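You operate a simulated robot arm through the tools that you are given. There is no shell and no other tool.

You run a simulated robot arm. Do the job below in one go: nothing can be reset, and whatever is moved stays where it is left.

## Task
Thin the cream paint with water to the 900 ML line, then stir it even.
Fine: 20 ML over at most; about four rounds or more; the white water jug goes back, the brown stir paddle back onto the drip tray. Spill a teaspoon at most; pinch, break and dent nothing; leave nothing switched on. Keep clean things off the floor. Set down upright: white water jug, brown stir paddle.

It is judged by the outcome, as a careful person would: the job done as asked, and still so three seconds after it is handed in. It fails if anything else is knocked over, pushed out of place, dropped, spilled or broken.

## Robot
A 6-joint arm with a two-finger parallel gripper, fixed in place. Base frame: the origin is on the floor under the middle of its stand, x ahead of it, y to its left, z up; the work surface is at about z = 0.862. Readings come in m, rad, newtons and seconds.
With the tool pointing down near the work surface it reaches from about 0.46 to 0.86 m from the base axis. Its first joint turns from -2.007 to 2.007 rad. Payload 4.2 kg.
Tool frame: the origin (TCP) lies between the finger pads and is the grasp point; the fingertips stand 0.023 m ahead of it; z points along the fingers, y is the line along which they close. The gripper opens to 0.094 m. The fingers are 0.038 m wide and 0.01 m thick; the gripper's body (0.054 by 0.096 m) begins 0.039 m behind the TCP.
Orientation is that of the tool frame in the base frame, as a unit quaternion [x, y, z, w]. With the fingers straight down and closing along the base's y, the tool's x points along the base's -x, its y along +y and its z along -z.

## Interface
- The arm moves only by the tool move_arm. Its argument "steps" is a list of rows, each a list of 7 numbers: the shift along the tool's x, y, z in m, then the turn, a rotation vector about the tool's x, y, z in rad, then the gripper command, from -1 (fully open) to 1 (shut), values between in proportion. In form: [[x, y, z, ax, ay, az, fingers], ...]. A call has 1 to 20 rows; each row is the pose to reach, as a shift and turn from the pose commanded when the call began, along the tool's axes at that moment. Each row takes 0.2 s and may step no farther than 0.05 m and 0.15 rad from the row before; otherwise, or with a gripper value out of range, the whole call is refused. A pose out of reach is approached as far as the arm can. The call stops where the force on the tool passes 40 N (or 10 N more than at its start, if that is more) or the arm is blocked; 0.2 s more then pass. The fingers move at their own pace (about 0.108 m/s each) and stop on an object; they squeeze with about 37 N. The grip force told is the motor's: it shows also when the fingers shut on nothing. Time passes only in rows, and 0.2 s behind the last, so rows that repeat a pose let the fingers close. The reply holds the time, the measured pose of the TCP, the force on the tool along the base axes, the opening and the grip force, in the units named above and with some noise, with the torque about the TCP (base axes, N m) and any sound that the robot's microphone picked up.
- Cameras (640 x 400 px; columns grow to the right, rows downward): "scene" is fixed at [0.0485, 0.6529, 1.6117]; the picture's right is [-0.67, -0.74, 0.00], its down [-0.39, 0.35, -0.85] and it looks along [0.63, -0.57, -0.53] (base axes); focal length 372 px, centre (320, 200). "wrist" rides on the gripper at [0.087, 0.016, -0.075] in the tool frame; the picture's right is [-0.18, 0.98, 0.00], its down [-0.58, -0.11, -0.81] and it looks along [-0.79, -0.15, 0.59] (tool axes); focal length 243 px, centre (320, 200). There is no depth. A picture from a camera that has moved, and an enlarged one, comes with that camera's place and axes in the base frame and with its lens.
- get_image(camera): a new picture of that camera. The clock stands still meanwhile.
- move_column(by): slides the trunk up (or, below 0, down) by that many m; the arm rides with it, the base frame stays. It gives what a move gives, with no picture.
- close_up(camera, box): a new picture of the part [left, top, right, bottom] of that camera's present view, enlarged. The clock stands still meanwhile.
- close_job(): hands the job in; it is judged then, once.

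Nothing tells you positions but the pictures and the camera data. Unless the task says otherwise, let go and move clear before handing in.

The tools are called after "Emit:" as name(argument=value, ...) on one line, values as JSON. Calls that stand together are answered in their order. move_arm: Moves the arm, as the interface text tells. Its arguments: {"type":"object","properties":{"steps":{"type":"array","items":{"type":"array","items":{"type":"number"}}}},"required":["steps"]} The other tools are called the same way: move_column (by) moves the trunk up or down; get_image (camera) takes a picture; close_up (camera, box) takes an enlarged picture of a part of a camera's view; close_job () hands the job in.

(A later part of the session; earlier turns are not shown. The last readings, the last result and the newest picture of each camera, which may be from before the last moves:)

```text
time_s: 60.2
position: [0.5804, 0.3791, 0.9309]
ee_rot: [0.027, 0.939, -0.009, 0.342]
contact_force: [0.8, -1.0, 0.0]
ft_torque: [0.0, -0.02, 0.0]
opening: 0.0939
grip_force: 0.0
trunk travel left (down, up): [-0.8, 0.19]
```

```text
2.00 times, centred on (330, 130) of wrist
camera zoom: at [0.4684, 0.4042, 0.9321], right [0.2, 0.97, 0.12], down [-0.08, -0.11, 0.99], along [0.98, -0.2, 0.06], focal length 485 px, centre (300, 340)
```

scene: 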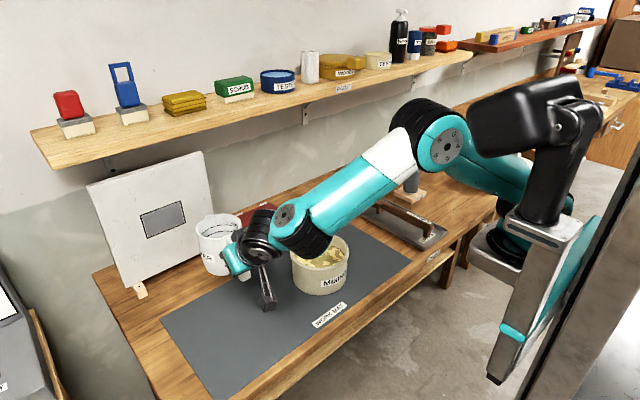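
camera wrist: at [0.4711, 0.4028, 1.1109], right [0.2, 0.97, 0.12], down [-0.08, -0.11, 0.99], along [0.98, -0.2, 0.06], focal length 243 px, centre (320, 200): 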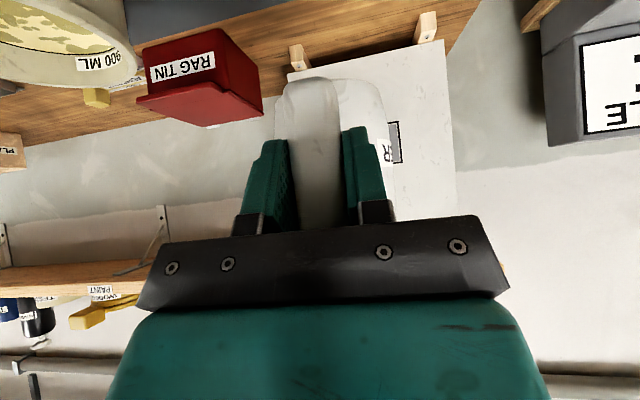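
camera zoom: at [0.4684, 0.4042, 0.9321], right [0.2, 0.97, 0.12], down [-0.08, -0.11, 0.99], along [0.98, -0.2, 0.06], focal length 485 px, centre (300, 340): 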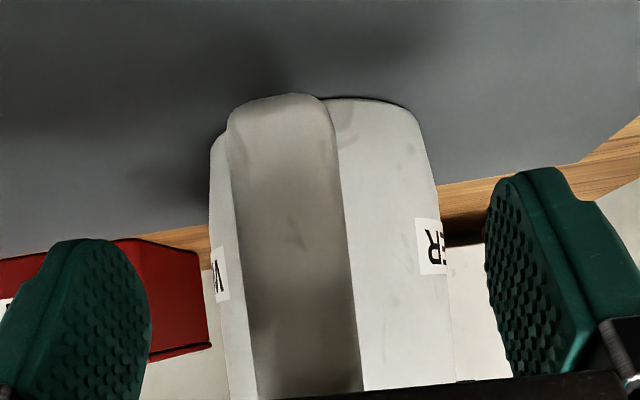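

Emit:
move_arm(steps=[[0, 0, -0.02, 0, 0, 0, -1], [0, 0, -0.05, 0, 0, 0, -1], [0, 0, -0.08, 0, 0, 0, -1], [0, 0, -0.11, 0, 0, 0, -1], [0, 0, -0.145, 0, 0, 0, -1], [0, 0, -0.18, 0, 0, 0, -1]])

Emit:
get_image(camera="scene")

Emit:
close_up(camera="scene", box=[200, 262, 270, 347])

```text
time_s: 61.6
position: [0.4794, 0.3741, 1.0579]
ee_rot: [0.039, 0.939, -0.025, 0.34]
contact_force: [-0.3, 0.1, 1.2]
ft_torque: [-0.01, 0.0, -0.05]
opening: 0.0939
grip_force: 0.1
trunk travel left (down, up): [-0.8, 0.19]
```

```text
taken
```

scene: 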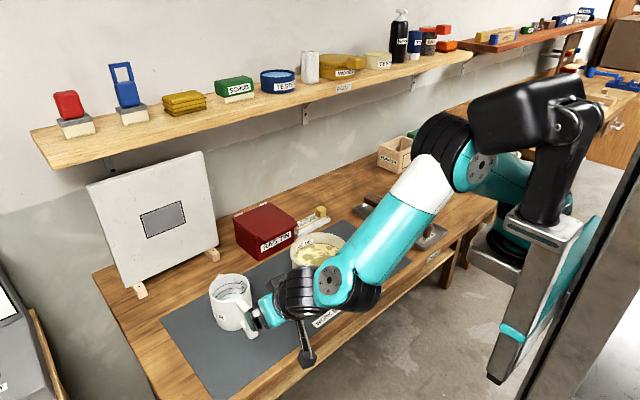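

```text
4.71 times, centred on (235, 304) of scene
camera zoom: at [0.0485, 0.6529, 1.6117], right [-0.67, -0.74, 0.0], down [-0.39, 0.35, -0.85], along [0.63, -0.57, -0.53], focal length 1753 px, centre (720, -292)
```

zoom: 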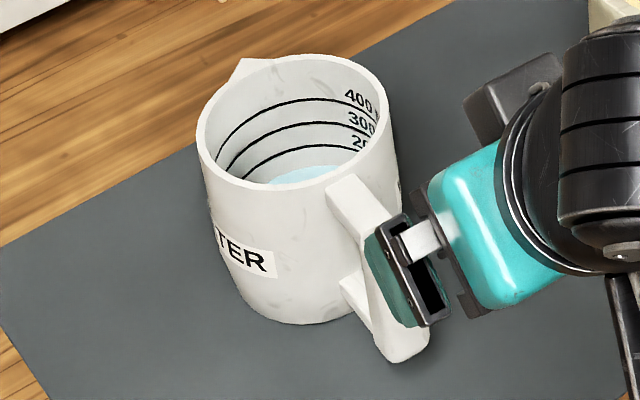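

The jug stands exactly as it did at first, with less water. Next I raise the arm and turn the tool down on the way to the paddle.

Emit:
move_arm(steps=[[-0.0227, -0.0097, -0.0158, 0, 0.1163, 0, -1], [-0.0453, -0.0193, -0.0315, 0, 0.2327, 0, -1], [-0.068, -0.029, -0.0473, 0, 0.349, 0, -1], [-0.0907, -0.0387, -0.063, 0, 0.4653, 0, -1], [-0.1133, -0.0483, -0.0788, 0, 0.5817, 0, -1], [-0.136, -0.058, -0.0945, 0, 0.698, 0, -1]])

```text
time_s: 63.0
position: [0.5054, 0.3246, 1.229]
ee_rot: [0.027, 1.0, -0.001, 0.0]
contact_force: [-0.2, 0.7, 0.2]
ft_torque: [-0.02, -0.01, 0.01]
opening: 0.0942
grip_force: 0.0
trunk travel left (down, up): [-0.8, 0.19]
```

Emit:
move_arm(steps=[[-0.002, -0.0442, 0.0023, 0, 0, -0.004, -1], [-0.004, -0.0884, 0.0046, 0, 0, -0.008, -1], [-0.006, -0.1326, 0.0069, 0, 0, -0.012, -1], [-0.008, -0.1767, 0.0092, 0, 0, -0.016, -1], [-0.01, -0.2209, 0.0115, 0, 0, -0.02, -1], [-0.012, -0.2651, 0.0138, 0, 0, -0.025, -1], [-0.014, -0.3093, 0.0161, 0, 0, -0.029, -1], [-0.016, -0.3535, 0.0185, 0, 0, -0.033, -1], [-0.018, -0.3977, 0.0208, 0, 0, -0.037, -1], [-0.02, -0.4418, 0.0231, 0, 0, -0.041, -1], [-0.022, -0.486, 0.0254, 0, 0, -0.045, -1], [-0.024, -0.5302, 0.0277, 0, 0, -0.05, -1], [-0.026, -0.5744, 0.03, 0, 0, -0.054, -1], [-0.026, -0.5744, 0.03, 0, 0, -0.054, -1]])

Emit:
get_image(camera="wrist")

Emit:
get_image(camera="scene")

```text
time_s: 66.0
position: [0.4947, -0.2509, 1.1988]
ee_rot: [0.0, 1.0, 0.001, 0.0]
contact_force: [-0.7, 0.6, 0.3]
ft_torque: [0.04, 0.0, 0.0]
opening: 0.0942
grip_force: 0.1
trunk travel left (down, up): [-0.8, 0.19]
```

```text
taken
camera wrist: at [0.4097, -0.2326, 1.2725], right [0.19, 0.98, 0.0], down [0.58, -0.11, 0.81], along [0.79, -0.15, -0.59], focal length 243 px, centre (320, 200)
```

wrist: 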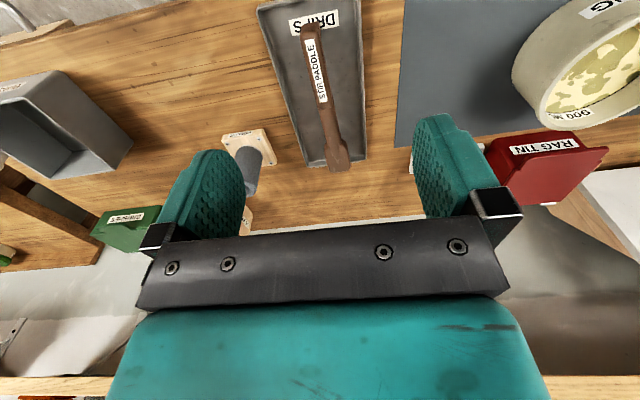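

```text
taken
```

scene: 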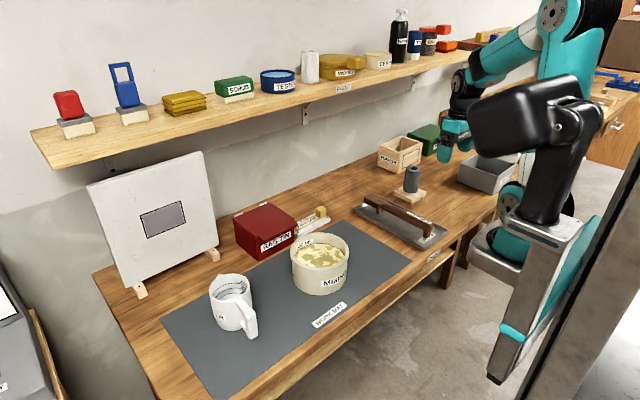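

Emit:
close_up(camera="wrist", box=[240, 0, 400, 180])

Emit:
close_up(camera="scene", box=[345, 185, 455, 255])

Emit:
close_up(camera="scene", box=[285, 225, 355, 300])

```text
2.22 times, centred on (320, 90) of wrist
camera zoom: at [0.4097, -0.2326, 1.2725], right [0.19, 0.98, 0.0], down [0.58, -0.11, 0.81], along [0.79, -0.15, -0.59], focal length 539 px, centre (320, 444)
```

zoom: 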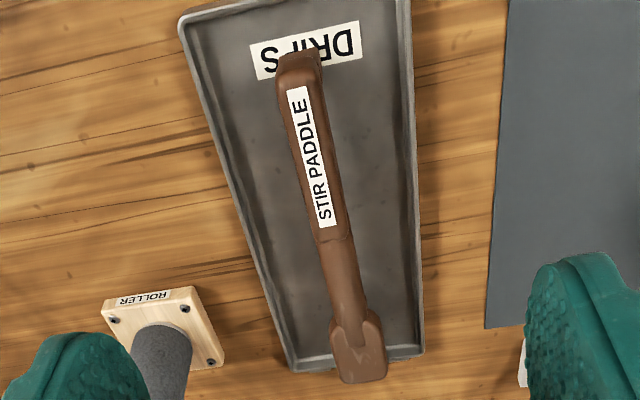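

```text
5.71 times, centred on (400, 220) of scene
camera zoom: at [0.0485, 0.6529, 1.6117], right [-0.67, -0.74, 0.0], down [-0.39, 0.35, -0.85], along [0.63, -0.57, -0.53], focal length 2129 px, centre (-137, 86)
```

zoom: 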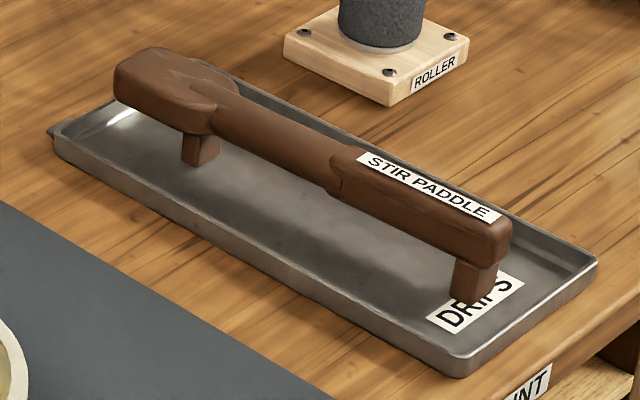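

```text
5.33 times, centred on (320, 262) of scene
camera zoom: at [0.0485, 0.6529, 1.6117], right [-0.67, -0.74, 0.0], down [-0.39, 0.35, -0.85], along [0.63, -0.57, -0.53], focal length 1987 px, centre (320, -133)
```

zoom: 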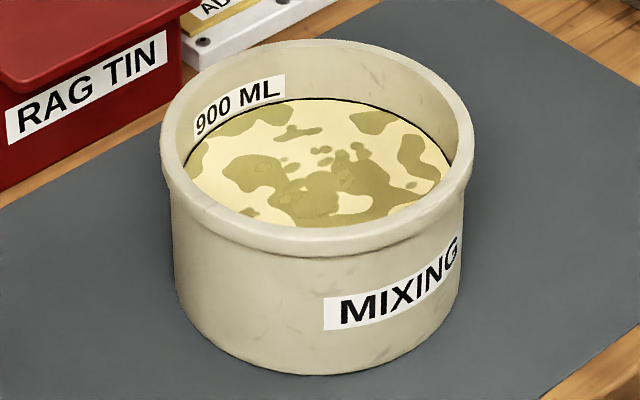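

Paddle: along x at y ≈ -0.267, handle from x 0.525 to 0.635, top z ≈ 0.917, blade tip x ≈ 0.80. For stirring I want the blade straight down with the tool pointing forward, so I first test (empty-handed, high up) whether the wrist can turn half round the other way near the pot.

Emit:
move_arm(steps=[[-0.0031, 0.0438, -0.0088, 0, 0, -0.15, -1], [-0.0063, 0.0875, -0.0175, 0, 0, -0.3, -1], [-0.0094, 0.1313, -0.0263, 0, 0, -0.45, -1], [-0.0125, 0.175, -0.035, 0, 0, -0.6, -1], [-0.0156, 0.2188, -0.0438, 0, 0, -0.75, -1], [-0.0188, 0.2625, -0.0525, 0, 0, -0.9, -1], [-0.0219, 0.3063, -0.0613, 0, 0, -1.05, -1], [-0.025, 0.35, -0.07, 0, 0, -1.2, -1], [-0.025, 0.35, -0.07, 0, 0, -1.35, -1], [-0.025, 0.35, -0.07, 0, 0, -1.5, -1], [-0.025, 0.35, -0.07, 0, 0, -1.65, -1], [-0.025, 0.35, -0.07, 0, 0, -1.8, -1], [-0.025, 0.35, -0.07, 0, 0, -1.95, -1], [-0.025, 0.35, -0.07, 0, 0, -2.1, -1], [-0.025, 0.35, -0.07, 0, 0, -2.25, -1], [-0.025, 0.35, -0.07, 0, 0, -2.4, -1], [-0.025, 0.35, -0.07, 0, 0, -2.55, -1], [-0.025, 0.35, -0.07, 0, 0, -2.7, -1], [-0.025, 0.35, -0.07, 0, 0, -2.85, -1], [-0.025, 0.35, -0.07, 0, 0, -3.0, -1]])

Emit:
get_image(camera="scene")

```text
time_s: 70.2
position: [0.5254, 0.1008, 1.2688]
ee_rot: [0.997, -0.071, 0.0, -0.001]
contact_force: [-0.4, -0.1, -0.5]
ft_torque: [0.01, 0.01, 0.01]
opening: 0.0943
grip_force: 0.0
trunk travel left (down, up): [-0.8, 0.19]
```

```text
taken
```

scene: 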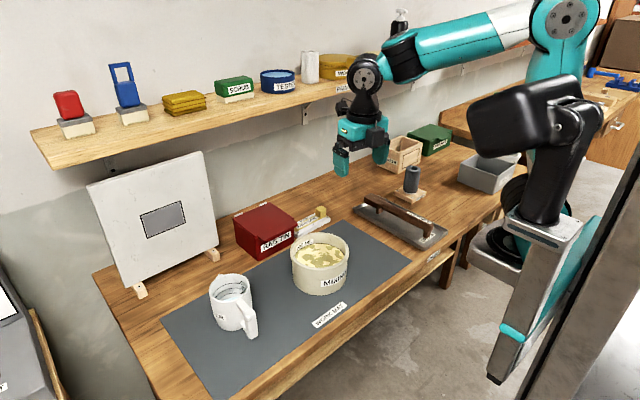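

The half-turn this way works. Now I test pitching the tool up to horizontal over the pot, still high and empty.

Emit:
move_arm(steps=[[0.0096, -0.0031, 0.0108, 0, 0.1428, 0, -1], [0.0193, -0.0063, 0.0216, 0, 0.2856, 0, -1], [0.0289, -0.0094, 0.0325, 0, 0.4284, 0, -1], [0.0385, -0.0125, 0.0433, 0, 0.5712, 0, -1], [0.0482, -0.0156, 0.0541, 0, 0.714, 0, -1], [0.0578, -0.0188, 0.0649, 0, 0.8568, 0, -1], [0.0675, -0.0219, 0.0757, 0, 0.9996, 0, -1], [0.0771, -0.025, 0.0865, 0, 1.1424, 0, -1], [0.0867, -0.0281, 0.0974, 0, 1.2852, 0, -1], [0.0964, -0.0313, 0.1082, 0, 1.428, 0, -1], [0.106, -0.0344, 0.119, 0, 1.5708, 0, -1], [0.106, -0.0344, 0.119, 0, 1.5708, 0, -1]])

Emit:
get_image(camera="scene")

Emit:
get_image(camera="wrist")

```text
time_s: 72.8
position: [0.6617, 0.1368, 1.1708]
ee_rot: [0.717, -0.052, 0.693, 0.049]
contact_force: [-0.6, -1.1, 0.0]
ft_torque: [-0.01, 0.01, -0.03]
opening: 0.0941
grip_force: 0.1
out of reach, approached as far as the arm can: row 11, 12
trunk travel left (down, up): [-0.8, 0.19]
```

```text
taken
```

scene: 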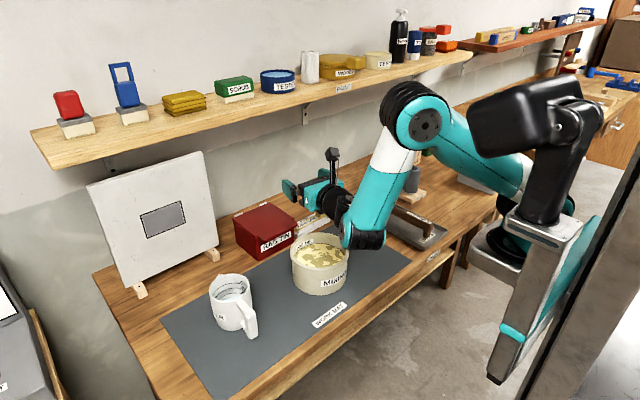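

```text
taken
camera wrist: at [0.5904, 0.1328, 1.2595], right [-0.15, -0.97, -0.19], down [-0.8, 0.23, -0.55], along [0.58, 0.07, -0.81], focal length 243 px, centre (320, 200)
```

wrist: 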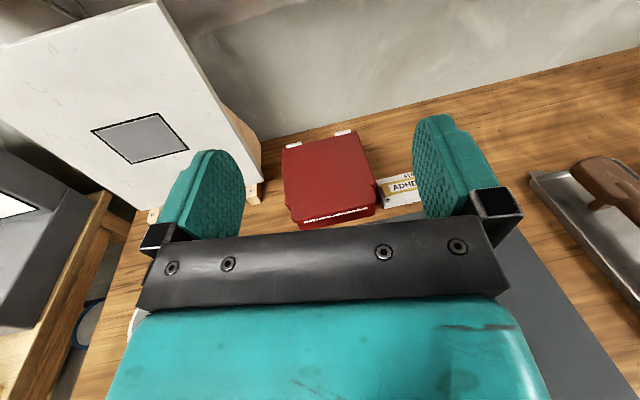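

Nearly horizontal is reached (88°) but at a joint limit; I'll stir with the paddle leaning ~15° instead, which leaves margin. I test that pose at stirring height, empty.

Emit:
move_arm(steps=[[-0.0215, 0.005, 0.0014, 0, -0.06, 0, -1], [-0.0429, 0.01, 0.0028, 0, -0.12, 0, -1], [-0.0644, 0.015, 0.0043, 0, -0.18, 0, -1], [-0.0858, 0.02, 0.0057, 0, -0.24, 0, -1], [-0.0858, 0.02, 0.0057, 0, -0.24, 0, -1]])

Emit:
get_image(camera="scene")

Emit:
get_image(camera="wrist")

```text
time_s: 74.0
position: [0.6672, 0.1172, 1.0827]
ee_rot: [0.785, -0.058, 0.615, 0.045]
contact_force: [0.5, -0.4, 0.3]
ft_torque: [-0.01, -0.03, 0.03]
opening: 0.0939
grip_force: 0.0
trunk travel left (down, up): [-0.8, 0.19]
```

```text
taken
```

scene: 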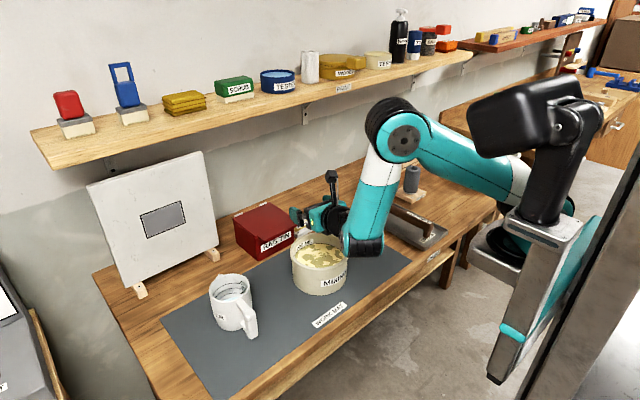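

```text
taken
camera wrist: at [0.6145, 0.1092, 1.1843], right [-0.18, -0.97, -0.18], down [-0.9, 0.24, -0.37], along [0.4, 0.09, -0.91], focal length 243 px, centre (320, 200)
```

wrist: 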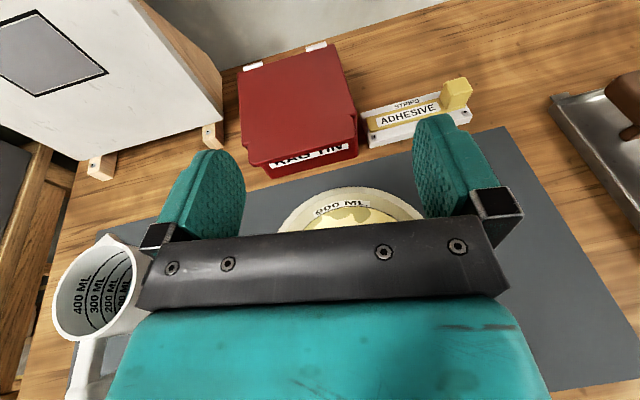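

That pose works. I go back up, turn the tool down again, then return to the paddle unflipped.

Emit:
move_arm(steps=[[0.0135, 0.0039, -0.0163, 0, -0.133, 0, -1], [0.027, 0.0077, -0.0325, 0, -0.266, 0, -1], [0.0405, 0.0116, -0.0488, 0, -0.399, 0, -1], [0.054, 0.0155, -0.065, 0, -0.532, 0, -1], [0.0675, 0.0194, -0.0813, 0, -0.665, 0, -1], [0.081, 0.0232, -0.0976, 0, -0.798, 0, -1], [0.0945, 0.0271, -0.1138, 0, -0.931, 0, -1], [0.108, 0.031, -0.1301, 0, -1.064, 0, -1], [0.1215, 0.0348, -0.1463, 0, -1.197, 0, -1], [0.135, 0.0387, -0.1626, 0, -1.33, 0, -1]])

```text
time_s: 76.2
position: [0.5349, 0.0966, 1.2531]
ee_rot: [0.997, -0.071, 0.0, 0.0]
contact_force: [1.4, 0.4, 0.6]
ft_torque: [-0.03, 0.01, -0.01]
opening: 0.0939
grip_force: 0.1
trunk travel left (down, up): [-0.8, 0.19]
```

Emit:
move_arm(steps=[[0, 0, 0, 0, 0, 0.15, -1], [0, 0, 0, 0, 0, 0.3, -1], [0, 0, 0, 0, 0, 0.45, -1], [0, 0, 0, 0, 0, 0.6, -1], [0, 0, 0, 0, 0, 0.75, -1], [0, 0, 0, 0, 0, 0.9, -1], [0.0047, 0.0256, 0.0107, 0, 0, 1.05, -1], [0.0095, 0.0513, 0.0214, 0, 0, 1.2, -1], [0.0142, 0.0769, 0.0321, 0, 0, 1.35, -1], [0.019, 0.1025, 0.0429, 0, 0, 1.5, -1], [0.0237, 0.1282, 0.0536, 0, 0, 1.65, -1], [0.0285, 0.1538, 0.0643, 0, 0, 1.8, -1], [0.0332, 0.1795, 0.075, 0, 0, 1.95, -1], [0.0379, 0.2051, 0.0857, 0, 0, 2.1, -1], [0.0427, 0.2307, 0.0964, 0, 0, 2.25, -1], [0.0474, 0.2564, 0.1071, 0, 0, 2.4, -1], [0.0522, 0.282, 0.1179, 0, 0, 2.55, -1], [0.0569, 0.3076, 0.1286, 0, 0, 2.7, -1], [0.0617, 0.3333, 0.1393, 0, 0, 2.85, -1], [0.0664, 0.3589, 0.15, 0, 0, 3.0, -1]])

Emit:
get_image(camera="wrist")

Emit:
get_image(camera="scene")

```text
time_s: 80.4
position: [0.5513, -0.2696, 1.1027]
ee_rot: [0.002, 1.0, 0.0, 0.002]
contact_force: [-0.1, 0.7, 0.5]
ft_torque: [-0.01, 0.0, -0.02]
opening: 0.0942
grip_force: 0.0
trunk travel left (down, up): [-0.8, 0.19]
```

```text
taken
camera wrist: at [0.4656, -0.2502, 1.1767], right [0.19, 0.98, 0.0], down [0.58, -0.11, 0.81], along [0.79, -0.15, -0.59], focal length 243 px, centre (320, 200)
```

wrist: 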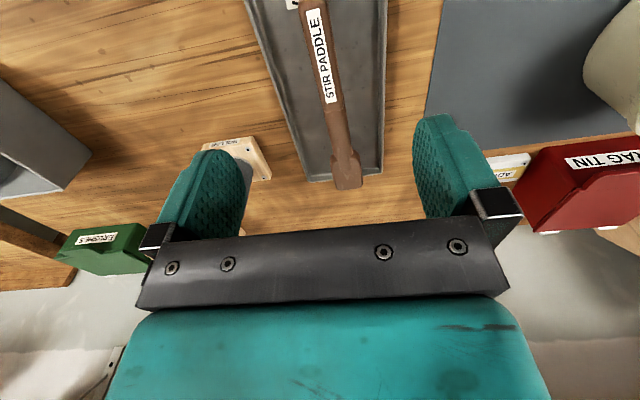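

```text
taken
```

scene: 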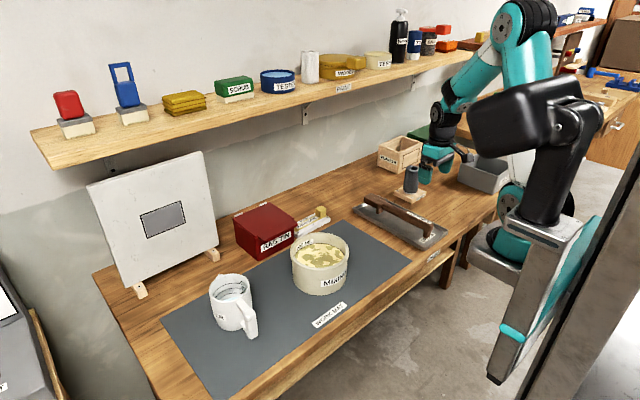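

Emit:
close_up(camera="wrist", box=[260, 0, 400, 190])

```text
2.11 times, centred on (330, 95) of wrist
camera zoom: at [0.4656, -0.2502, 1.1767], right [0.19, 0.98, 0.0], down [0.58, -0.11, 0.81], along [0.79, -0.15, -0.59], focal length 511 px, centre (299, 421)
```

zoom: 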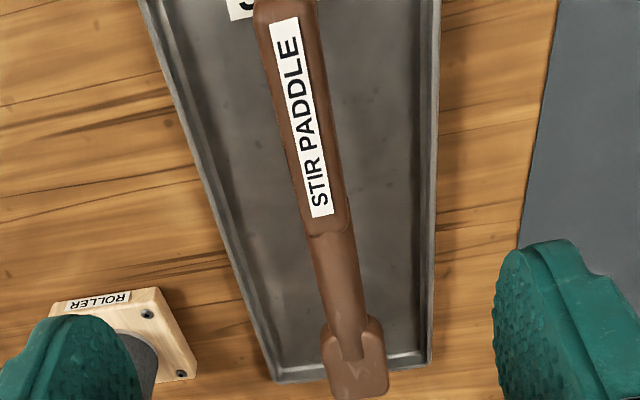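

Label ends put the handle line at y ≈ -0.2695, z top ≈ 0.917. I go above x = 0.60 with a part-open gripper (tray walls are close), then check.

Emit:
move_arm(steps=[[-0.0122, 0, 0.025, 0, 0, -0.005, -0.17], [-0.0244, 0, 0.05, 0, 0, -0.01, -0.17], [-0.0365, 0, 0.075, 0, 0, -0.015, -0.17], [-0.0487, 0.0002, 0.1, 0, 0, -0.02, -0.17], [-0.0487, 0.0002, 0.1, 0, 0, -0.02, -0.17]])

Emit:
get_image(camera="wrist")

Emit:
close_up(camera="scene", box=[345, 155, 475, 255])

```text
time_s: 81.6
position: [0.5997, -0.2675, 1.0023]
ee_rot: [-0.009, 1.0, 0.0, 0.001]
contact_force: [-0.5, 0.1, 0.5]
ft_torque: [-0.01, 0.01, 0.01]
opening: 0.055
grip_force: 0.1
trunk travel left (down, up): [-0.8, 0.19]
```

```text
taken
camera wrist: at [0.5132, -0.2515, 1.0769], right [0.17, 0.99, 0.0], down [0.58, -0.1, 0.81], along [0.8, -0.13, -0.59], focal length 243 px, centre (320, 200)
```

wrist: 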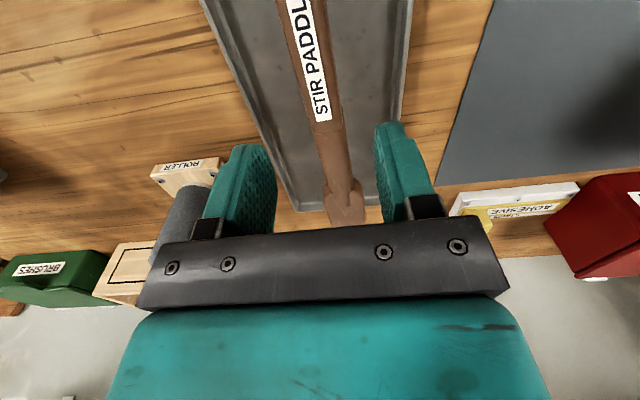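

```text
4.00 times, centred on (410, 205) of scene
camera zoom: at [0.0485, 0.6529, 1.6117], right [-0.67, -0.74, 0.0], down [-0.39, 0.35, -0.85], along [0.63, -0.57, -0.53], focal length 1490 px, centre (-40, 180)
```

zoom: 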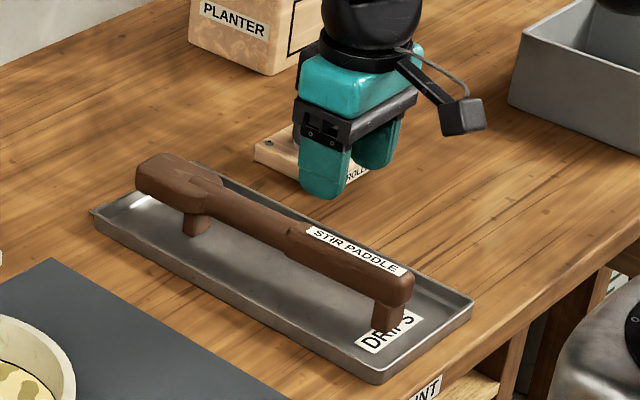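

Fingers straddle the handle line well. I descend to the handle and look before closing.

Emit:
move_arm(steps=[[0, -0.0003, 0.025, 0, 0, 0, -0.17], [0, -0.0006, 0.05, 0, 0, 0, -0.17], [0, -0.001, 0.07, 0, 0, 0, -0.17], [0, -0.001, 0.085, 0, 0, 0, -0.17], [0, -0.001, 0.095, 0, 0, 0, -0.17], [0, -0.001, 0.095, 0, 0, 0, -0.17]])

Emit:
get_image(camera="wrist")

Emit:
close_up(camera="scene", box=[345, 155, 475, 255])

```text
time_s: 83.0
position: [0.5996, -0.2679, 0.9093]
ee_rot: [-0.009, 1.0, 0.001, 0.001]
contact_force: [0.6, -0.2, 0.2]
ft_torque: [0.0, -0.01, 0.01]
opening: 0.0548
grip_force: 0.0
trunk travel left (down, up): [-0.8, 0.19]
```

```text
taken
camera wrist: at [0.5141, -0.2529, 0.9827], right [0.17, 0.99, 0.0], down [0.58, -0.1, 0.81], along [0.8, -0.13, -0.59], focal length 243 px, centre (320, 200)
```

wrist: 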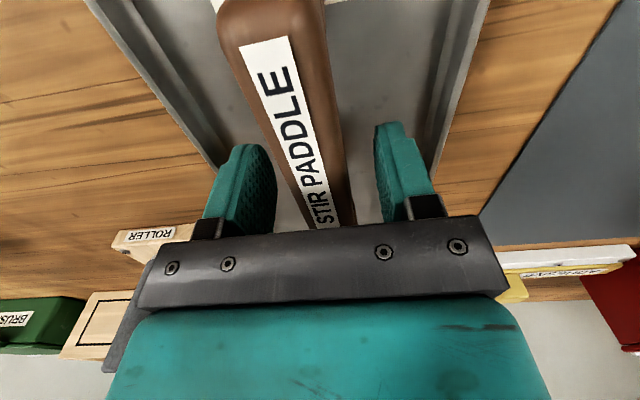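

```text
4.00 times, centred on (410, 205) of scene
camera zoom: at [0.0485, 0.6529, 1.6117], right [-0.67, -0.74, 0.0], down [-0.39, 0.35, -0.85], along [0.63, -0.57, -0.53], focal length 1490 px, centre (-40, 180)
```

zoom: 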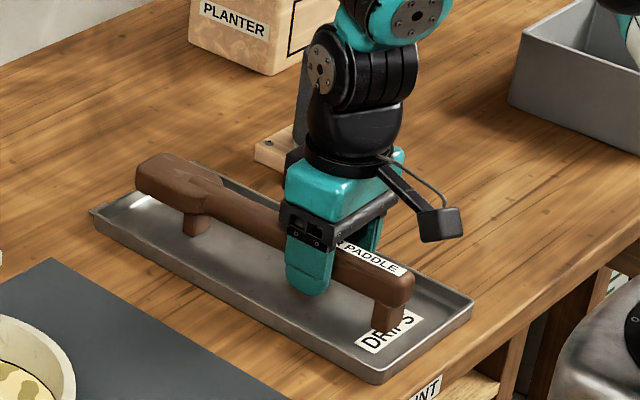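

Emit:
move_arm(steps=[[0, 0, 0, 0, 0, 0, 0.2], [0, 0, 0, 0, 0, 0, 0.5], [0, 0, 0, 0, 0, 0, 1], [0, 0, 0, 0, 0, 0, 1], [0, 0, 0, 0, 0, 0, 1]])

Emit:
close_up(camera="scene", box=[345, 155, 475, 255])

```text
time_s: 84.2
position: [0.5998, -0.2687, 0.9087]
ee_rot: [-0.008, 1.0, 0.001, 0.002]
contact_force: [0.7, -0.7, 0.0]
ft_torque: [-0.04, 0.03, 0.0]
opening: 0.0261
grip_force: 36.5
trunk travel left (down, up): [-0.8, 0.19]
```

```text
4.00 times, centred on (410, 205) of scene
camera zoom: at [0.0485, 0.6529, 1.6117], right [-0.67, -0.74, 0.0], down [-0.39, 0.35, -0.85], along [0.63, -0.57, -0.53], focal length 1490 px, centre (-40, 180)
```

zoom: 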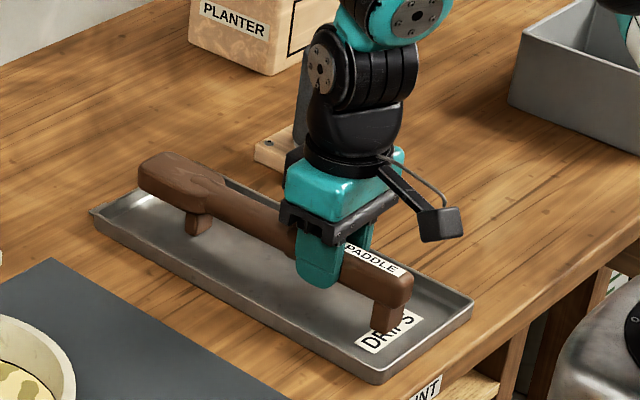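

The handle is held (26 mm). I lift a little and check.

Emit:
move_arm(steps=[[0, 0, -0.005, 0, 0, 0, 1], [0, 0, -0.015, 0, 0, 0, 1], [0, 0, -0.03, 0, 0, 0, 1], [0, 0, -0.05, 0, 0, 0, 1], [0, 0, -0.06, 0, 0, 0, 1], [0, 0, -0.06, 0, 0, 0, 1]])

Emit:
close_up(camera="scene", box=[345, 155, 475, 255])

Emit:
get_image(camera="wrist")

```text
time_s: 85.6
position: [0.5997, -0.2704, 0.9699]
ee_rot: [-0.009, 1.0, 0.0, 0.001]
contact_force: [0.2, -0.2, -0.2]
ft_torque: [0.01, 0.08, -0.02]
opening: 0.0264
grip_force: 36.8
trunk travel left (down, up): [-0.8, 0.19]
```

```text
4.00 times, centred on (410, 205) of scene
camera zoom: at [0.0485, 0.6529, 1.6117], right [-0.67, -0.74, 0.0], down [-0.39, 0.35, -0.85], along [0.63, -0.57, -0.53], focal length 1490 px, centre (-40, 180)
```

zoom: 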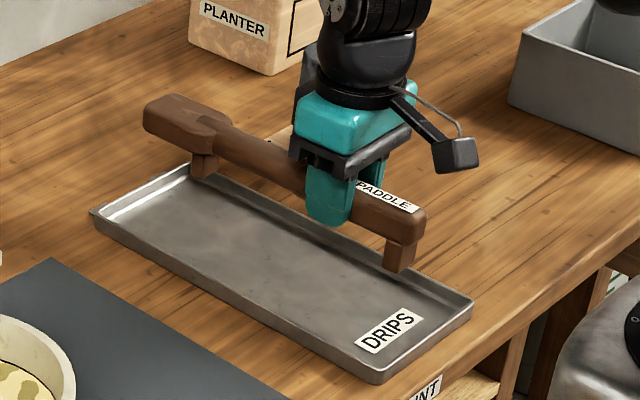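

```text
taken
camera wrist: at [0.5136, -0.2534, 1.044], right [0.17, 0.99, 0.0], down [0.58, -0.1, 0.81], along [0.8, -0.13, -0.59], focal length 243 px, centre (320, 200)
```

wrist: 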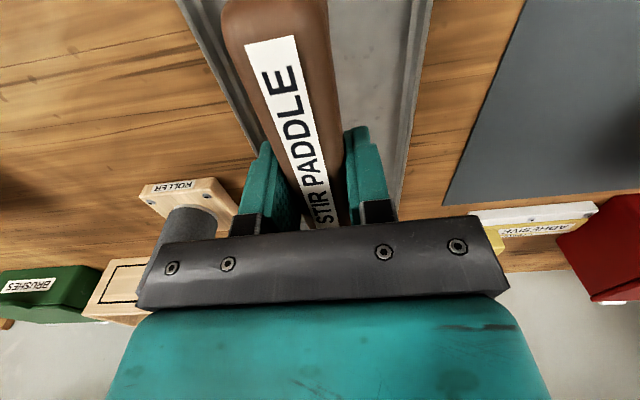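

Paddle lifted level. I raise it high and then carry it over toward the pot, turning on the way.

Emit:
move_arm(steps=[[0, 0, -0.03, 0, 0, 0, 1], [0.005, 0, -0.06, 0, 0, 0, 1], [0.01, 0, -0.09, 0, 0, 0, 1], [0.015, 0, -0.12, 0, 0, 0, 1], [0.02, 0, -0.15, 0, 0, 0, 1], [0.03, 0, -0.18, 0, 0, 0, 1], [0.04, 0, -0.21, 0, 0, 0, 1], [0.05, 0, -0.24, 0, 0, 0, 1], [0.06, 0, -0.27, 0, 0, 0, 1], [0.07, 0, -0.3, 0, 0, 0, 1], [0.08, 0.01, -0.33, 0, 0, 0, 1], [0.08, 0.04, -0.34, 0, 0, 0, 1], [0.08, 0.08, -0.34, 0, 0, 0, 1], [0.08, 0.12, -0.34, 0, 0, 0, 1], [0.08, 0.16, -0.34, 0, 0, 0, 1], [0.08, 0.2, -0.34, 0, 0, 0, 1], [0.08, 0.24, -0.34, 0, 0, 0, 1], [0.08, 0.28, -0.34, 0, 0, 0, 1], [0.08, 0.32, -0.34, 0, 0, 0, 1], [0.08, 0.36, -0.34, 0, 0, 0, 1]])

Emit:
get_image(camera="scene")

```text
time_s: 89.8
position: [0.5114, 0.0891, 1.3099]
ee_rot: [-0.009, 1.0, 0.001, 0.0]
contact_force: [-1.0, 0.1, -0.4]
ft_torque: [-0.02, 0.0, -0.02]
opening: 0.0264
grip_force: 36.9
trunk travel left (down, up): [-0.8, 0.19]
```

```text
taken
```

scene: 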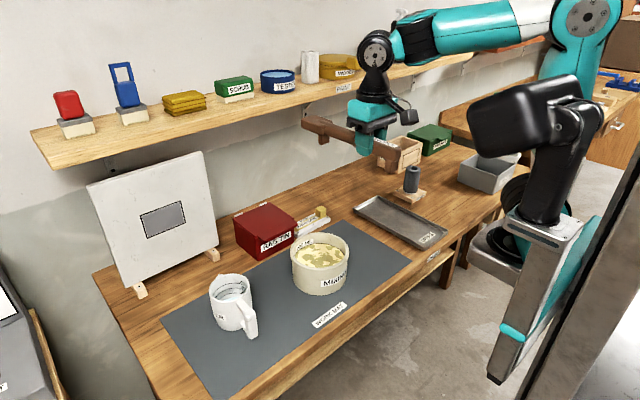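

Emit:
move_arm(steps=[[-0.001, 0, 0, 0, 0, -0.15, 1], [-0.002, 0, 0, 0, 0, -0.3, 1], [-0.003, 0, 0, 0, 0, -0.45, 1], [-0.004, 0, 0, 0, 0, -0.6, 1], [-0.005, 0, 0, 0, 0, -0.75, 1], [-0.006, 0, 0, 0, 0, -0.9, 1], [-0.007, 0, 0, 0, 0, -1.05, 1], [-0.008, 0, 0, 0, 0, -1.2, 1], [-0.009, 0, 0, 0, 0, -1.35, 1], [-0.01, 0, 0, 0, 0, -1.5, 1], [-0.012, 0, 0, 0, 0, -1.65, 1], [-0.014, 0, 0, 0, 0, -1.8, 1], [-0.016, 0, 0, 0, 0, -1.95, 1], [-0.018, 0, 0, 0, 0, -2.1, 1], [-0.02, 0, 0, 0, 0, -2.25, 1], [-0.022, 0, 0, 0, 0, -2.4, 1], [-0.024, 0, 0, 0, 0, -2.55, 1], [-0.026, 0, 0, 0, 0, -2.7, 1], [-0.028, 0, 0, 0, 0, -2.85, 1], [-0.03, 0, 0, 0, 0, -3.0, 1]])

Emit:
get_image(camera="scene")

Emit:
get_image(camera="wrist")

```text
time_s: 94.0
position: [0.5431, 0.089, 1.3066]
ee_rot: [0.998, -0.06, 0.001, 0.0]
contact_force: [-0.3, 0.3, -0.7]
ft_torque: [-0.02, -0.07, -0.03]
opening: 0.026
grip_force: 36.5
trunk travel left (down, up): [-0.8, 0.19]
```

```text
taken
```

scene: 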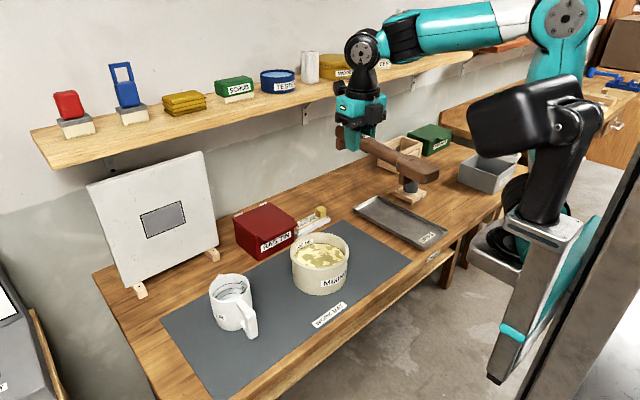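

```text
taken
camera wrist: at [0.6276, 0.0638, 1.3824], right [-0.3, -0.95, 0.0], down [-0.56, 0.18, 0.81], along [-0.77, 0.24, -0.59], focal length 243 px, centre (320, 200)
```

wrist: 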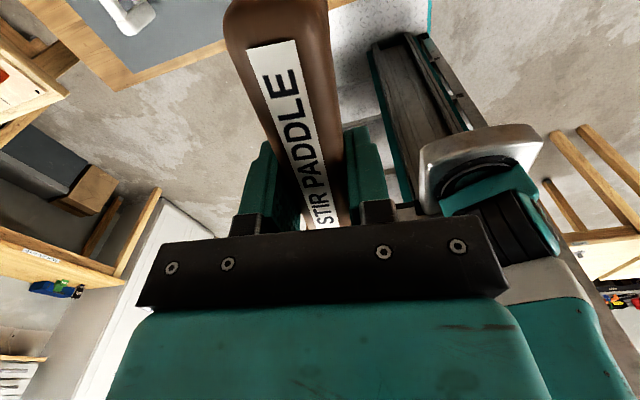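

The paddle now points back to the robot. I pitch the tool up so the blade hangs down, high above the pot.

Emit:
move_arm(steps=[[0.0113, -0.004, 0.0087, 0, 0.131, 0, 1], [0.0226, -0.008, 0.0174, 0, 0.262, 0, 1], [0.0339, -0.0119, 0.0261, 0, 0.393, 0, 1], [0.0452, -0.0159, 0.0348, 0, 0.524, 0, 1], [0.0565, -0.0199, 0.0435, 0, 0.655, 0, 1], [0.0678, -0.0239, 0.0522, 0, 0.786, 0, 1], [0.0791, -0.0279, 0.0609, 0, 0.917, 0, 1], [0.0904, -0.0318, 0.0696, 0, 1.048, 0, 1], [0.1017, -0.0358, 0.0783, 0, 1.179, 0, 1], [0.113, -0.0398, 0.087, 0, 1.309, 0, 1], [0.113, -0.0398, 0.087, 0, 1.309, 0, 1]])

Emit:
get_image(camera="scene")

Emit:
get_image(camera="wrist")

```text
time_s: 96.4
position: [0.6615, 0.1162, 1.2221]
ee_rot: [0.791, -0.05, 0.608, 0.038]
contact_force: [-0.4, 0.7, -1.2]
ft_torque: [-0.03, -0.03, 0.0]
opening: 0.0264
grip_force: 37.0
trunk travel left (down, up): [-0.8, 0.19]
```

```text
taken
```

scene: 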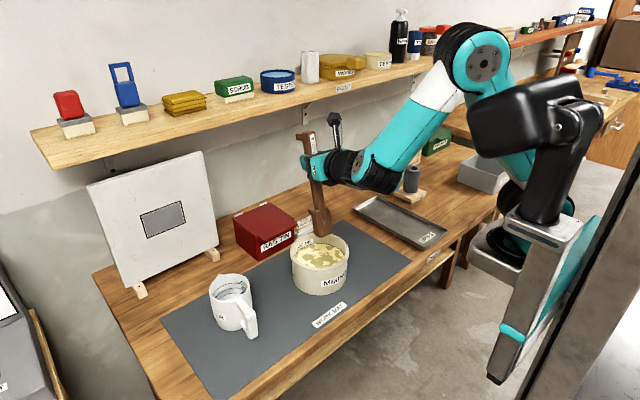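

```text
taken
camera wrist: at [0.6109, 0.107, 1.3246], right [-0.17, -0.97, -0.18], down [-0.91, 0.22, -0.36], along [0.38, 0.1, -0.92], focal length 243 px, centre (320, 200)
```

wrist: 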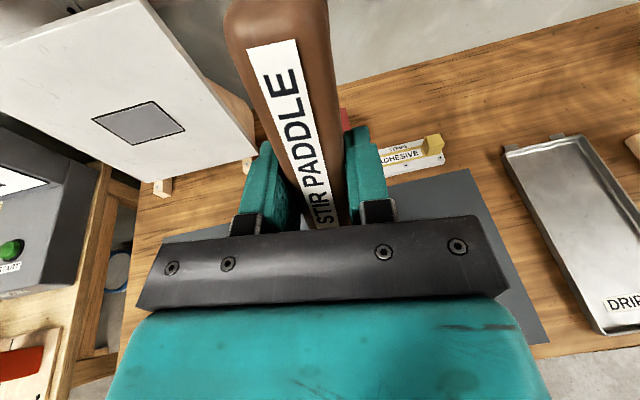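

Emit:
close_up(camera="scene", box=[270, 120, 390, 300])

```text
2.22 times, centred on (330, 210) of scene
camera zoom: at [0.0485, 0.6529, 1.6117], right [-0.67, -0.74, 0.0], down [-0.39, 0.35, -0.85], along [0.63, -0.57, -0.53], focal length 828 px, centre (298, 178)
```

zoom: 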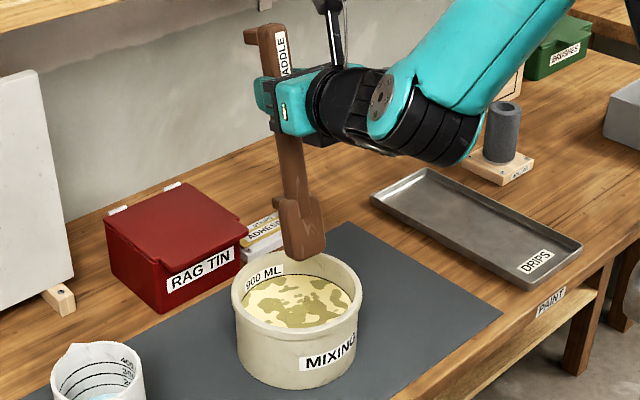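

The blade hangs over the pot with its legs pointing forward. To keep the lower leg clear of the rim, I want it nearly vertical; I try pitching 10° more here.

Emit:
move_arm(steps=[[0, 0, 0, 0, 0.06, 0, 1], [0, 0, 0, 0, 0.12, 0, 1], [0, 0, 0, 0, 0.175, 0, 1], [0, 0, 0, 0, 0.175, 0, 1]])

```text
time_s: 97.4
position: [0.662, 0.1156, 1.222]
ee_rot: [0.735, -0.045, 0.675, 0.04]
contact_force: [-0.5, 0.1, 0.1]
ft_torque: [-0.02, 0.0, 0.02]
opening: 0.0263
grip_force: 37.4
trunk travel left (down, up): [-0.8, 0.19]
```

Emit:
move_arm(steps=[[0, 0, -0.0075, 0, 0, 0, 1], [0, 0, -0.015, 0, 0, 0, 1], [0, 0, -0.015, 0, 0, 0, 1]])

Emit:
close_up(camera="scene", box=[270, 150, 390, 300])

Emit:
get_image(camera="wrist")

```text
time_s: 98.2
position: [0.6443, 0.1171, 1.2214]
ee_rot: [0.735, -0.045, 0.675, 0.041]
contact_force: [0.4, 0.8, -0.6]
ft_torque: [-0.01, 0.01, 0.03]
opening: 0.0262
grip_force: 36.3
trunk travel left (down, up): [-0.8, 0.19]
```

```text
2.67 times, centred on (330, 225) of scene
camera zoom: at [0.0485, 0.6529, 1.6117], right [-0.67, -0.74, 0.0], down [-0.39, 0.35, -0.85], along [0.63, -0.57, -0.53], focal length 993 px, centre (293, 133)
```

zoom: 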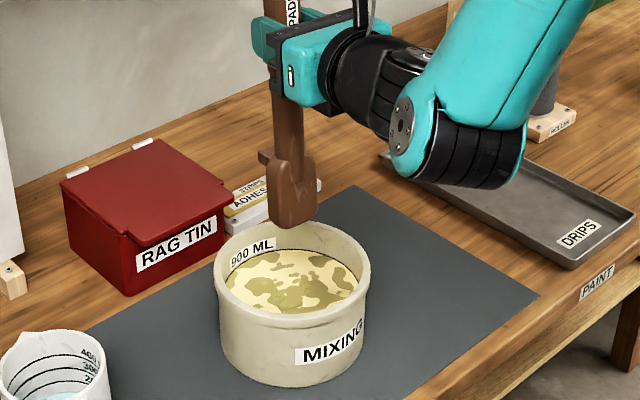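

```text
taken
camera wrist: at [0.5779, 0.1106, 1.3147], right [-0.14, -0.97, -0.18], down [-0.83, 0.21, -0.51], along [0.54, 0.08, -0.84], focal length 243 px, centre (320, 200)
```

wrist: 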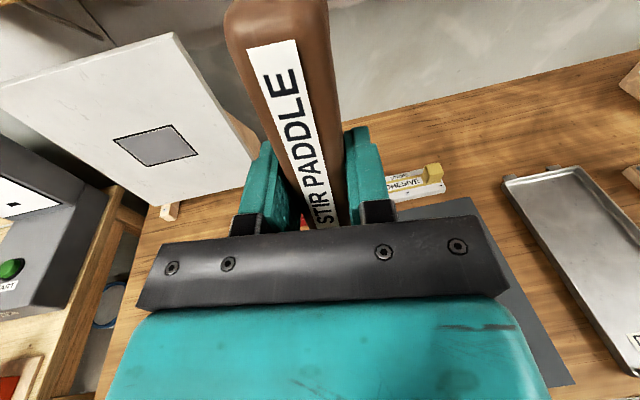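

The blade is centred over the pot. I lower it with the trunk, keeping the arm's posture, first to just above the rim.

Emit:
move_column(by=-0.05)

Emit:
close_up(camera="scene", box=[270, 190, 380, 300])

```text
time_s: 99.1
position: [0.6455, 0.1169, 1.1726]
ee_rot: [0.735, -0.046, 0.675, 0.042]
contact_force: [0.4, 0.1, 0.0]
ft_torque: [0.0, -0.01, -0.03]
opening: 0.0265
grip_force: 36.5
trunk travel left (down, up): [-0.75, 0.24]
```

```text
3.64 times, centred on (325, 245) of scene
camera zoom: at [0.0485, 0.6529, 1.6117], right [-0.67, -0.74, 0.0], down [-0.39, 0.35, -0.85], along [0.63, -0.57, -0.53], focal length 1355 px, centre (302, 36)
```

zoom: 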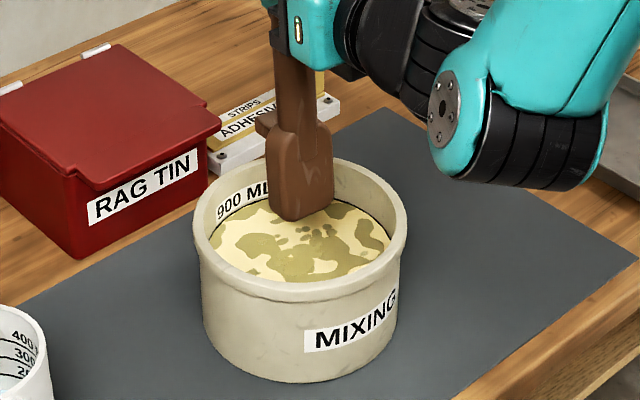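

Emit:
move_column(by=-0.04)

Emit:
close_up(camera="scene", box=[270, 190, 380, 300])

```text
time_s: 100.0
position: [0.6452, 0.1176, 1.1323]
ee_rot: [0.735, -0.046, 0.675, 0.041]
contact_force: [0.2, 0.4, -0.3]
ft_torque: [0.03, -0.02, 0.01]
opening: 0.0262
grip_force: 37.1
trunk travel left (down, up): [-0.71, 0.28]
```

```text
3.64 times, centred on (325, 245) of scene
camera zoom: at [0.0485, 0.6529, 1.6117], right [-0.67, -0.74, 0.0], down [-0.39, 0.35, -0.85], along [0.63, -0.57, -0.53], focal length 1355 px, centre (302, 36)
```

zoom: 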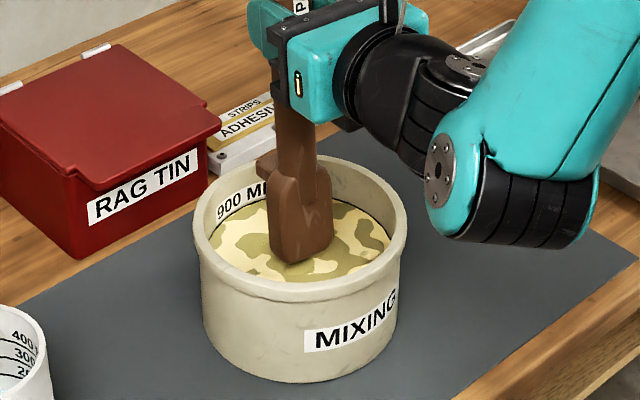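

Emit:
move_column(by=-0.025)

Emit:
close_up(camera="scene", box=[270, 190, 380, 300])

Emit:
close_up(camera="scene", box=[295, 218, 345, 258])

```text
time_s: 100.7
position: [0.6457, 0.1171, 1.1077]
ee_rot: [0.735, -0.046, 0.675, 0.042]
contact_force: [-0.6, -0.3, -0.9]
ft_torque: [0.02, 0.0, -0.03]
opening: 0.026
grip_force: 36.7
trunk travel left (down, up): [-0.685, 0.305]
```

```text
3.64 times, centred on (325, 245) of scene
camera zoom: at [0.0485, 0.6529, 1.6117], right [-0.67, -0.74, 0.0], down [-0.39, 0.35, -0.85], along [0.63, -0.57, -0.53], focal length 1355 px, centre (302, 36)
```

zoom: 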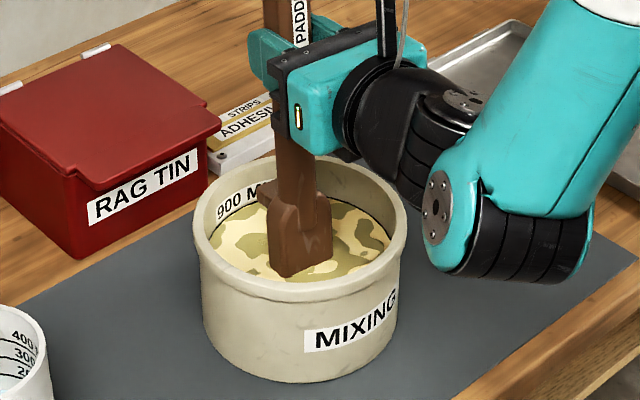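

```text
10.00 times, centred on (320, 238) of scene
camera zoom: at [0.0485, 0.6529, 1.6117], right [-0.67, -0.74, 0.0], down [-0.39, 0.35, -0.85], along [0.63, -0.57, -0.53], focal length 3725 px, centre (320, -180)
```

zoom: 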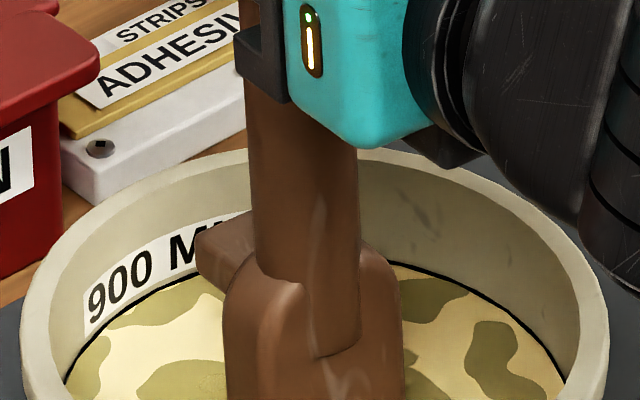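

Emit:
move_column(by=-0.018)

Emit:
close_up(camera="scene", box=[295, 218, 345, 258])

Emit:
get_image(camera="scene")

```text
time_s: 101.3
position: [0.6458, 0.1167, 1.0895]
ee_rot: [0.735, -0.046, 0.675, 0.042]
contact_force: [0.0, -0.5, -1.2]
ft_torque: [0.0, 0.05, 0.01]
opening: 0.0262
grip_force: 37.4
trunk travel left (down, up): [-0.667, 0.323]
```

```text
10.00 times, centred on (320, 238) of scene
camera zoom: at [0.0485, 0.6529, 1.6117], right [-0.67, -0.74, 0.0], down [-0.39, 0.35, -0.85], along [0.63, -0.57, -0.53], focal length 3725 px, centre (320, -180)
```

zoom: 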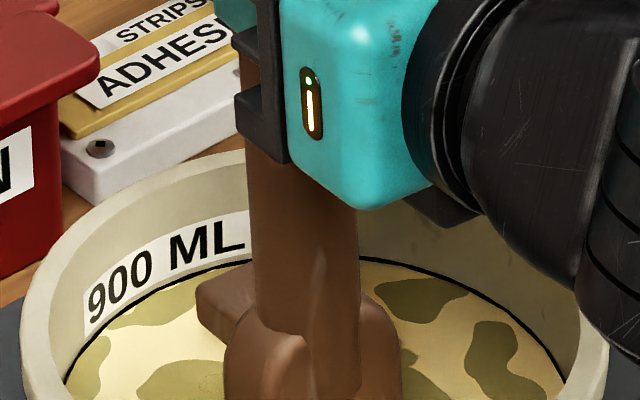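

```text
taken
```

scene: 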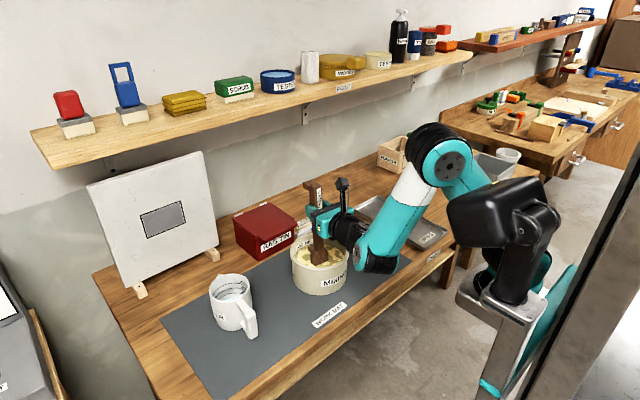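

The blade is immersed, tip about 2 cm above the pot floor, leg clear inside the rim. I make one gentle trial round.

Emit:
move_arm(steps=[[-0.001, 0.0013, -0.0108, 0, 0, 0, 1], [-0.0019, 0.0027, -0.0217, 0, 0, 0, 1], [-0.0017, -0.0142, -0.0196, 0, 0, 0, 1], [-0.0009, -0.0256, -0.01, 0, 0, 0, 1], [0.0003, -0.0272, 0.0034, 0, 0, 0, 1], [0.0013, -0.0186, 0.0156, 0, 0, 0, 1], [0.0019, -0.0027, 0.0217, 0, 0, 0, 1], [0.0019, -0.0027, 0.0217, 0, 0, 0, 1]])

Emit:
close_up(camera="scene", box=[285, 208, 365, 268])

```text
time_s: 103.1
position: [0.6679, 0.1185, 1.0893]
ee_rot: [0.735, -0.046, 0.675, 0.041]
contact_force: [0.1, 0.5, -1.1]
ft_torque: [0.0, 0.0, 0.02]
opening: 0.0262
grip_force: 36.9
trunk travel left (down, up): [-0.667, 0.323]
```

```text
6.67 times, centred on (325, 238) of scene
camera zoom: at [0.0485, 0.6529, 1.6117], right [-0.67, -0.74, 0.0], down [-0.39, 0.35, -0.85], along [0.63, -0.57, -0.53], focal length 2484 px, centre (287, -53)
```

zoom: 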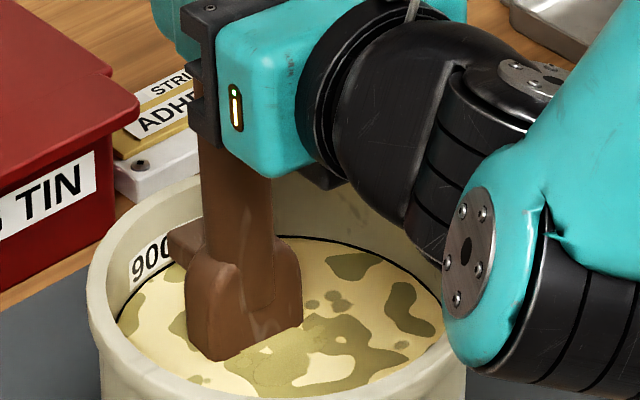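

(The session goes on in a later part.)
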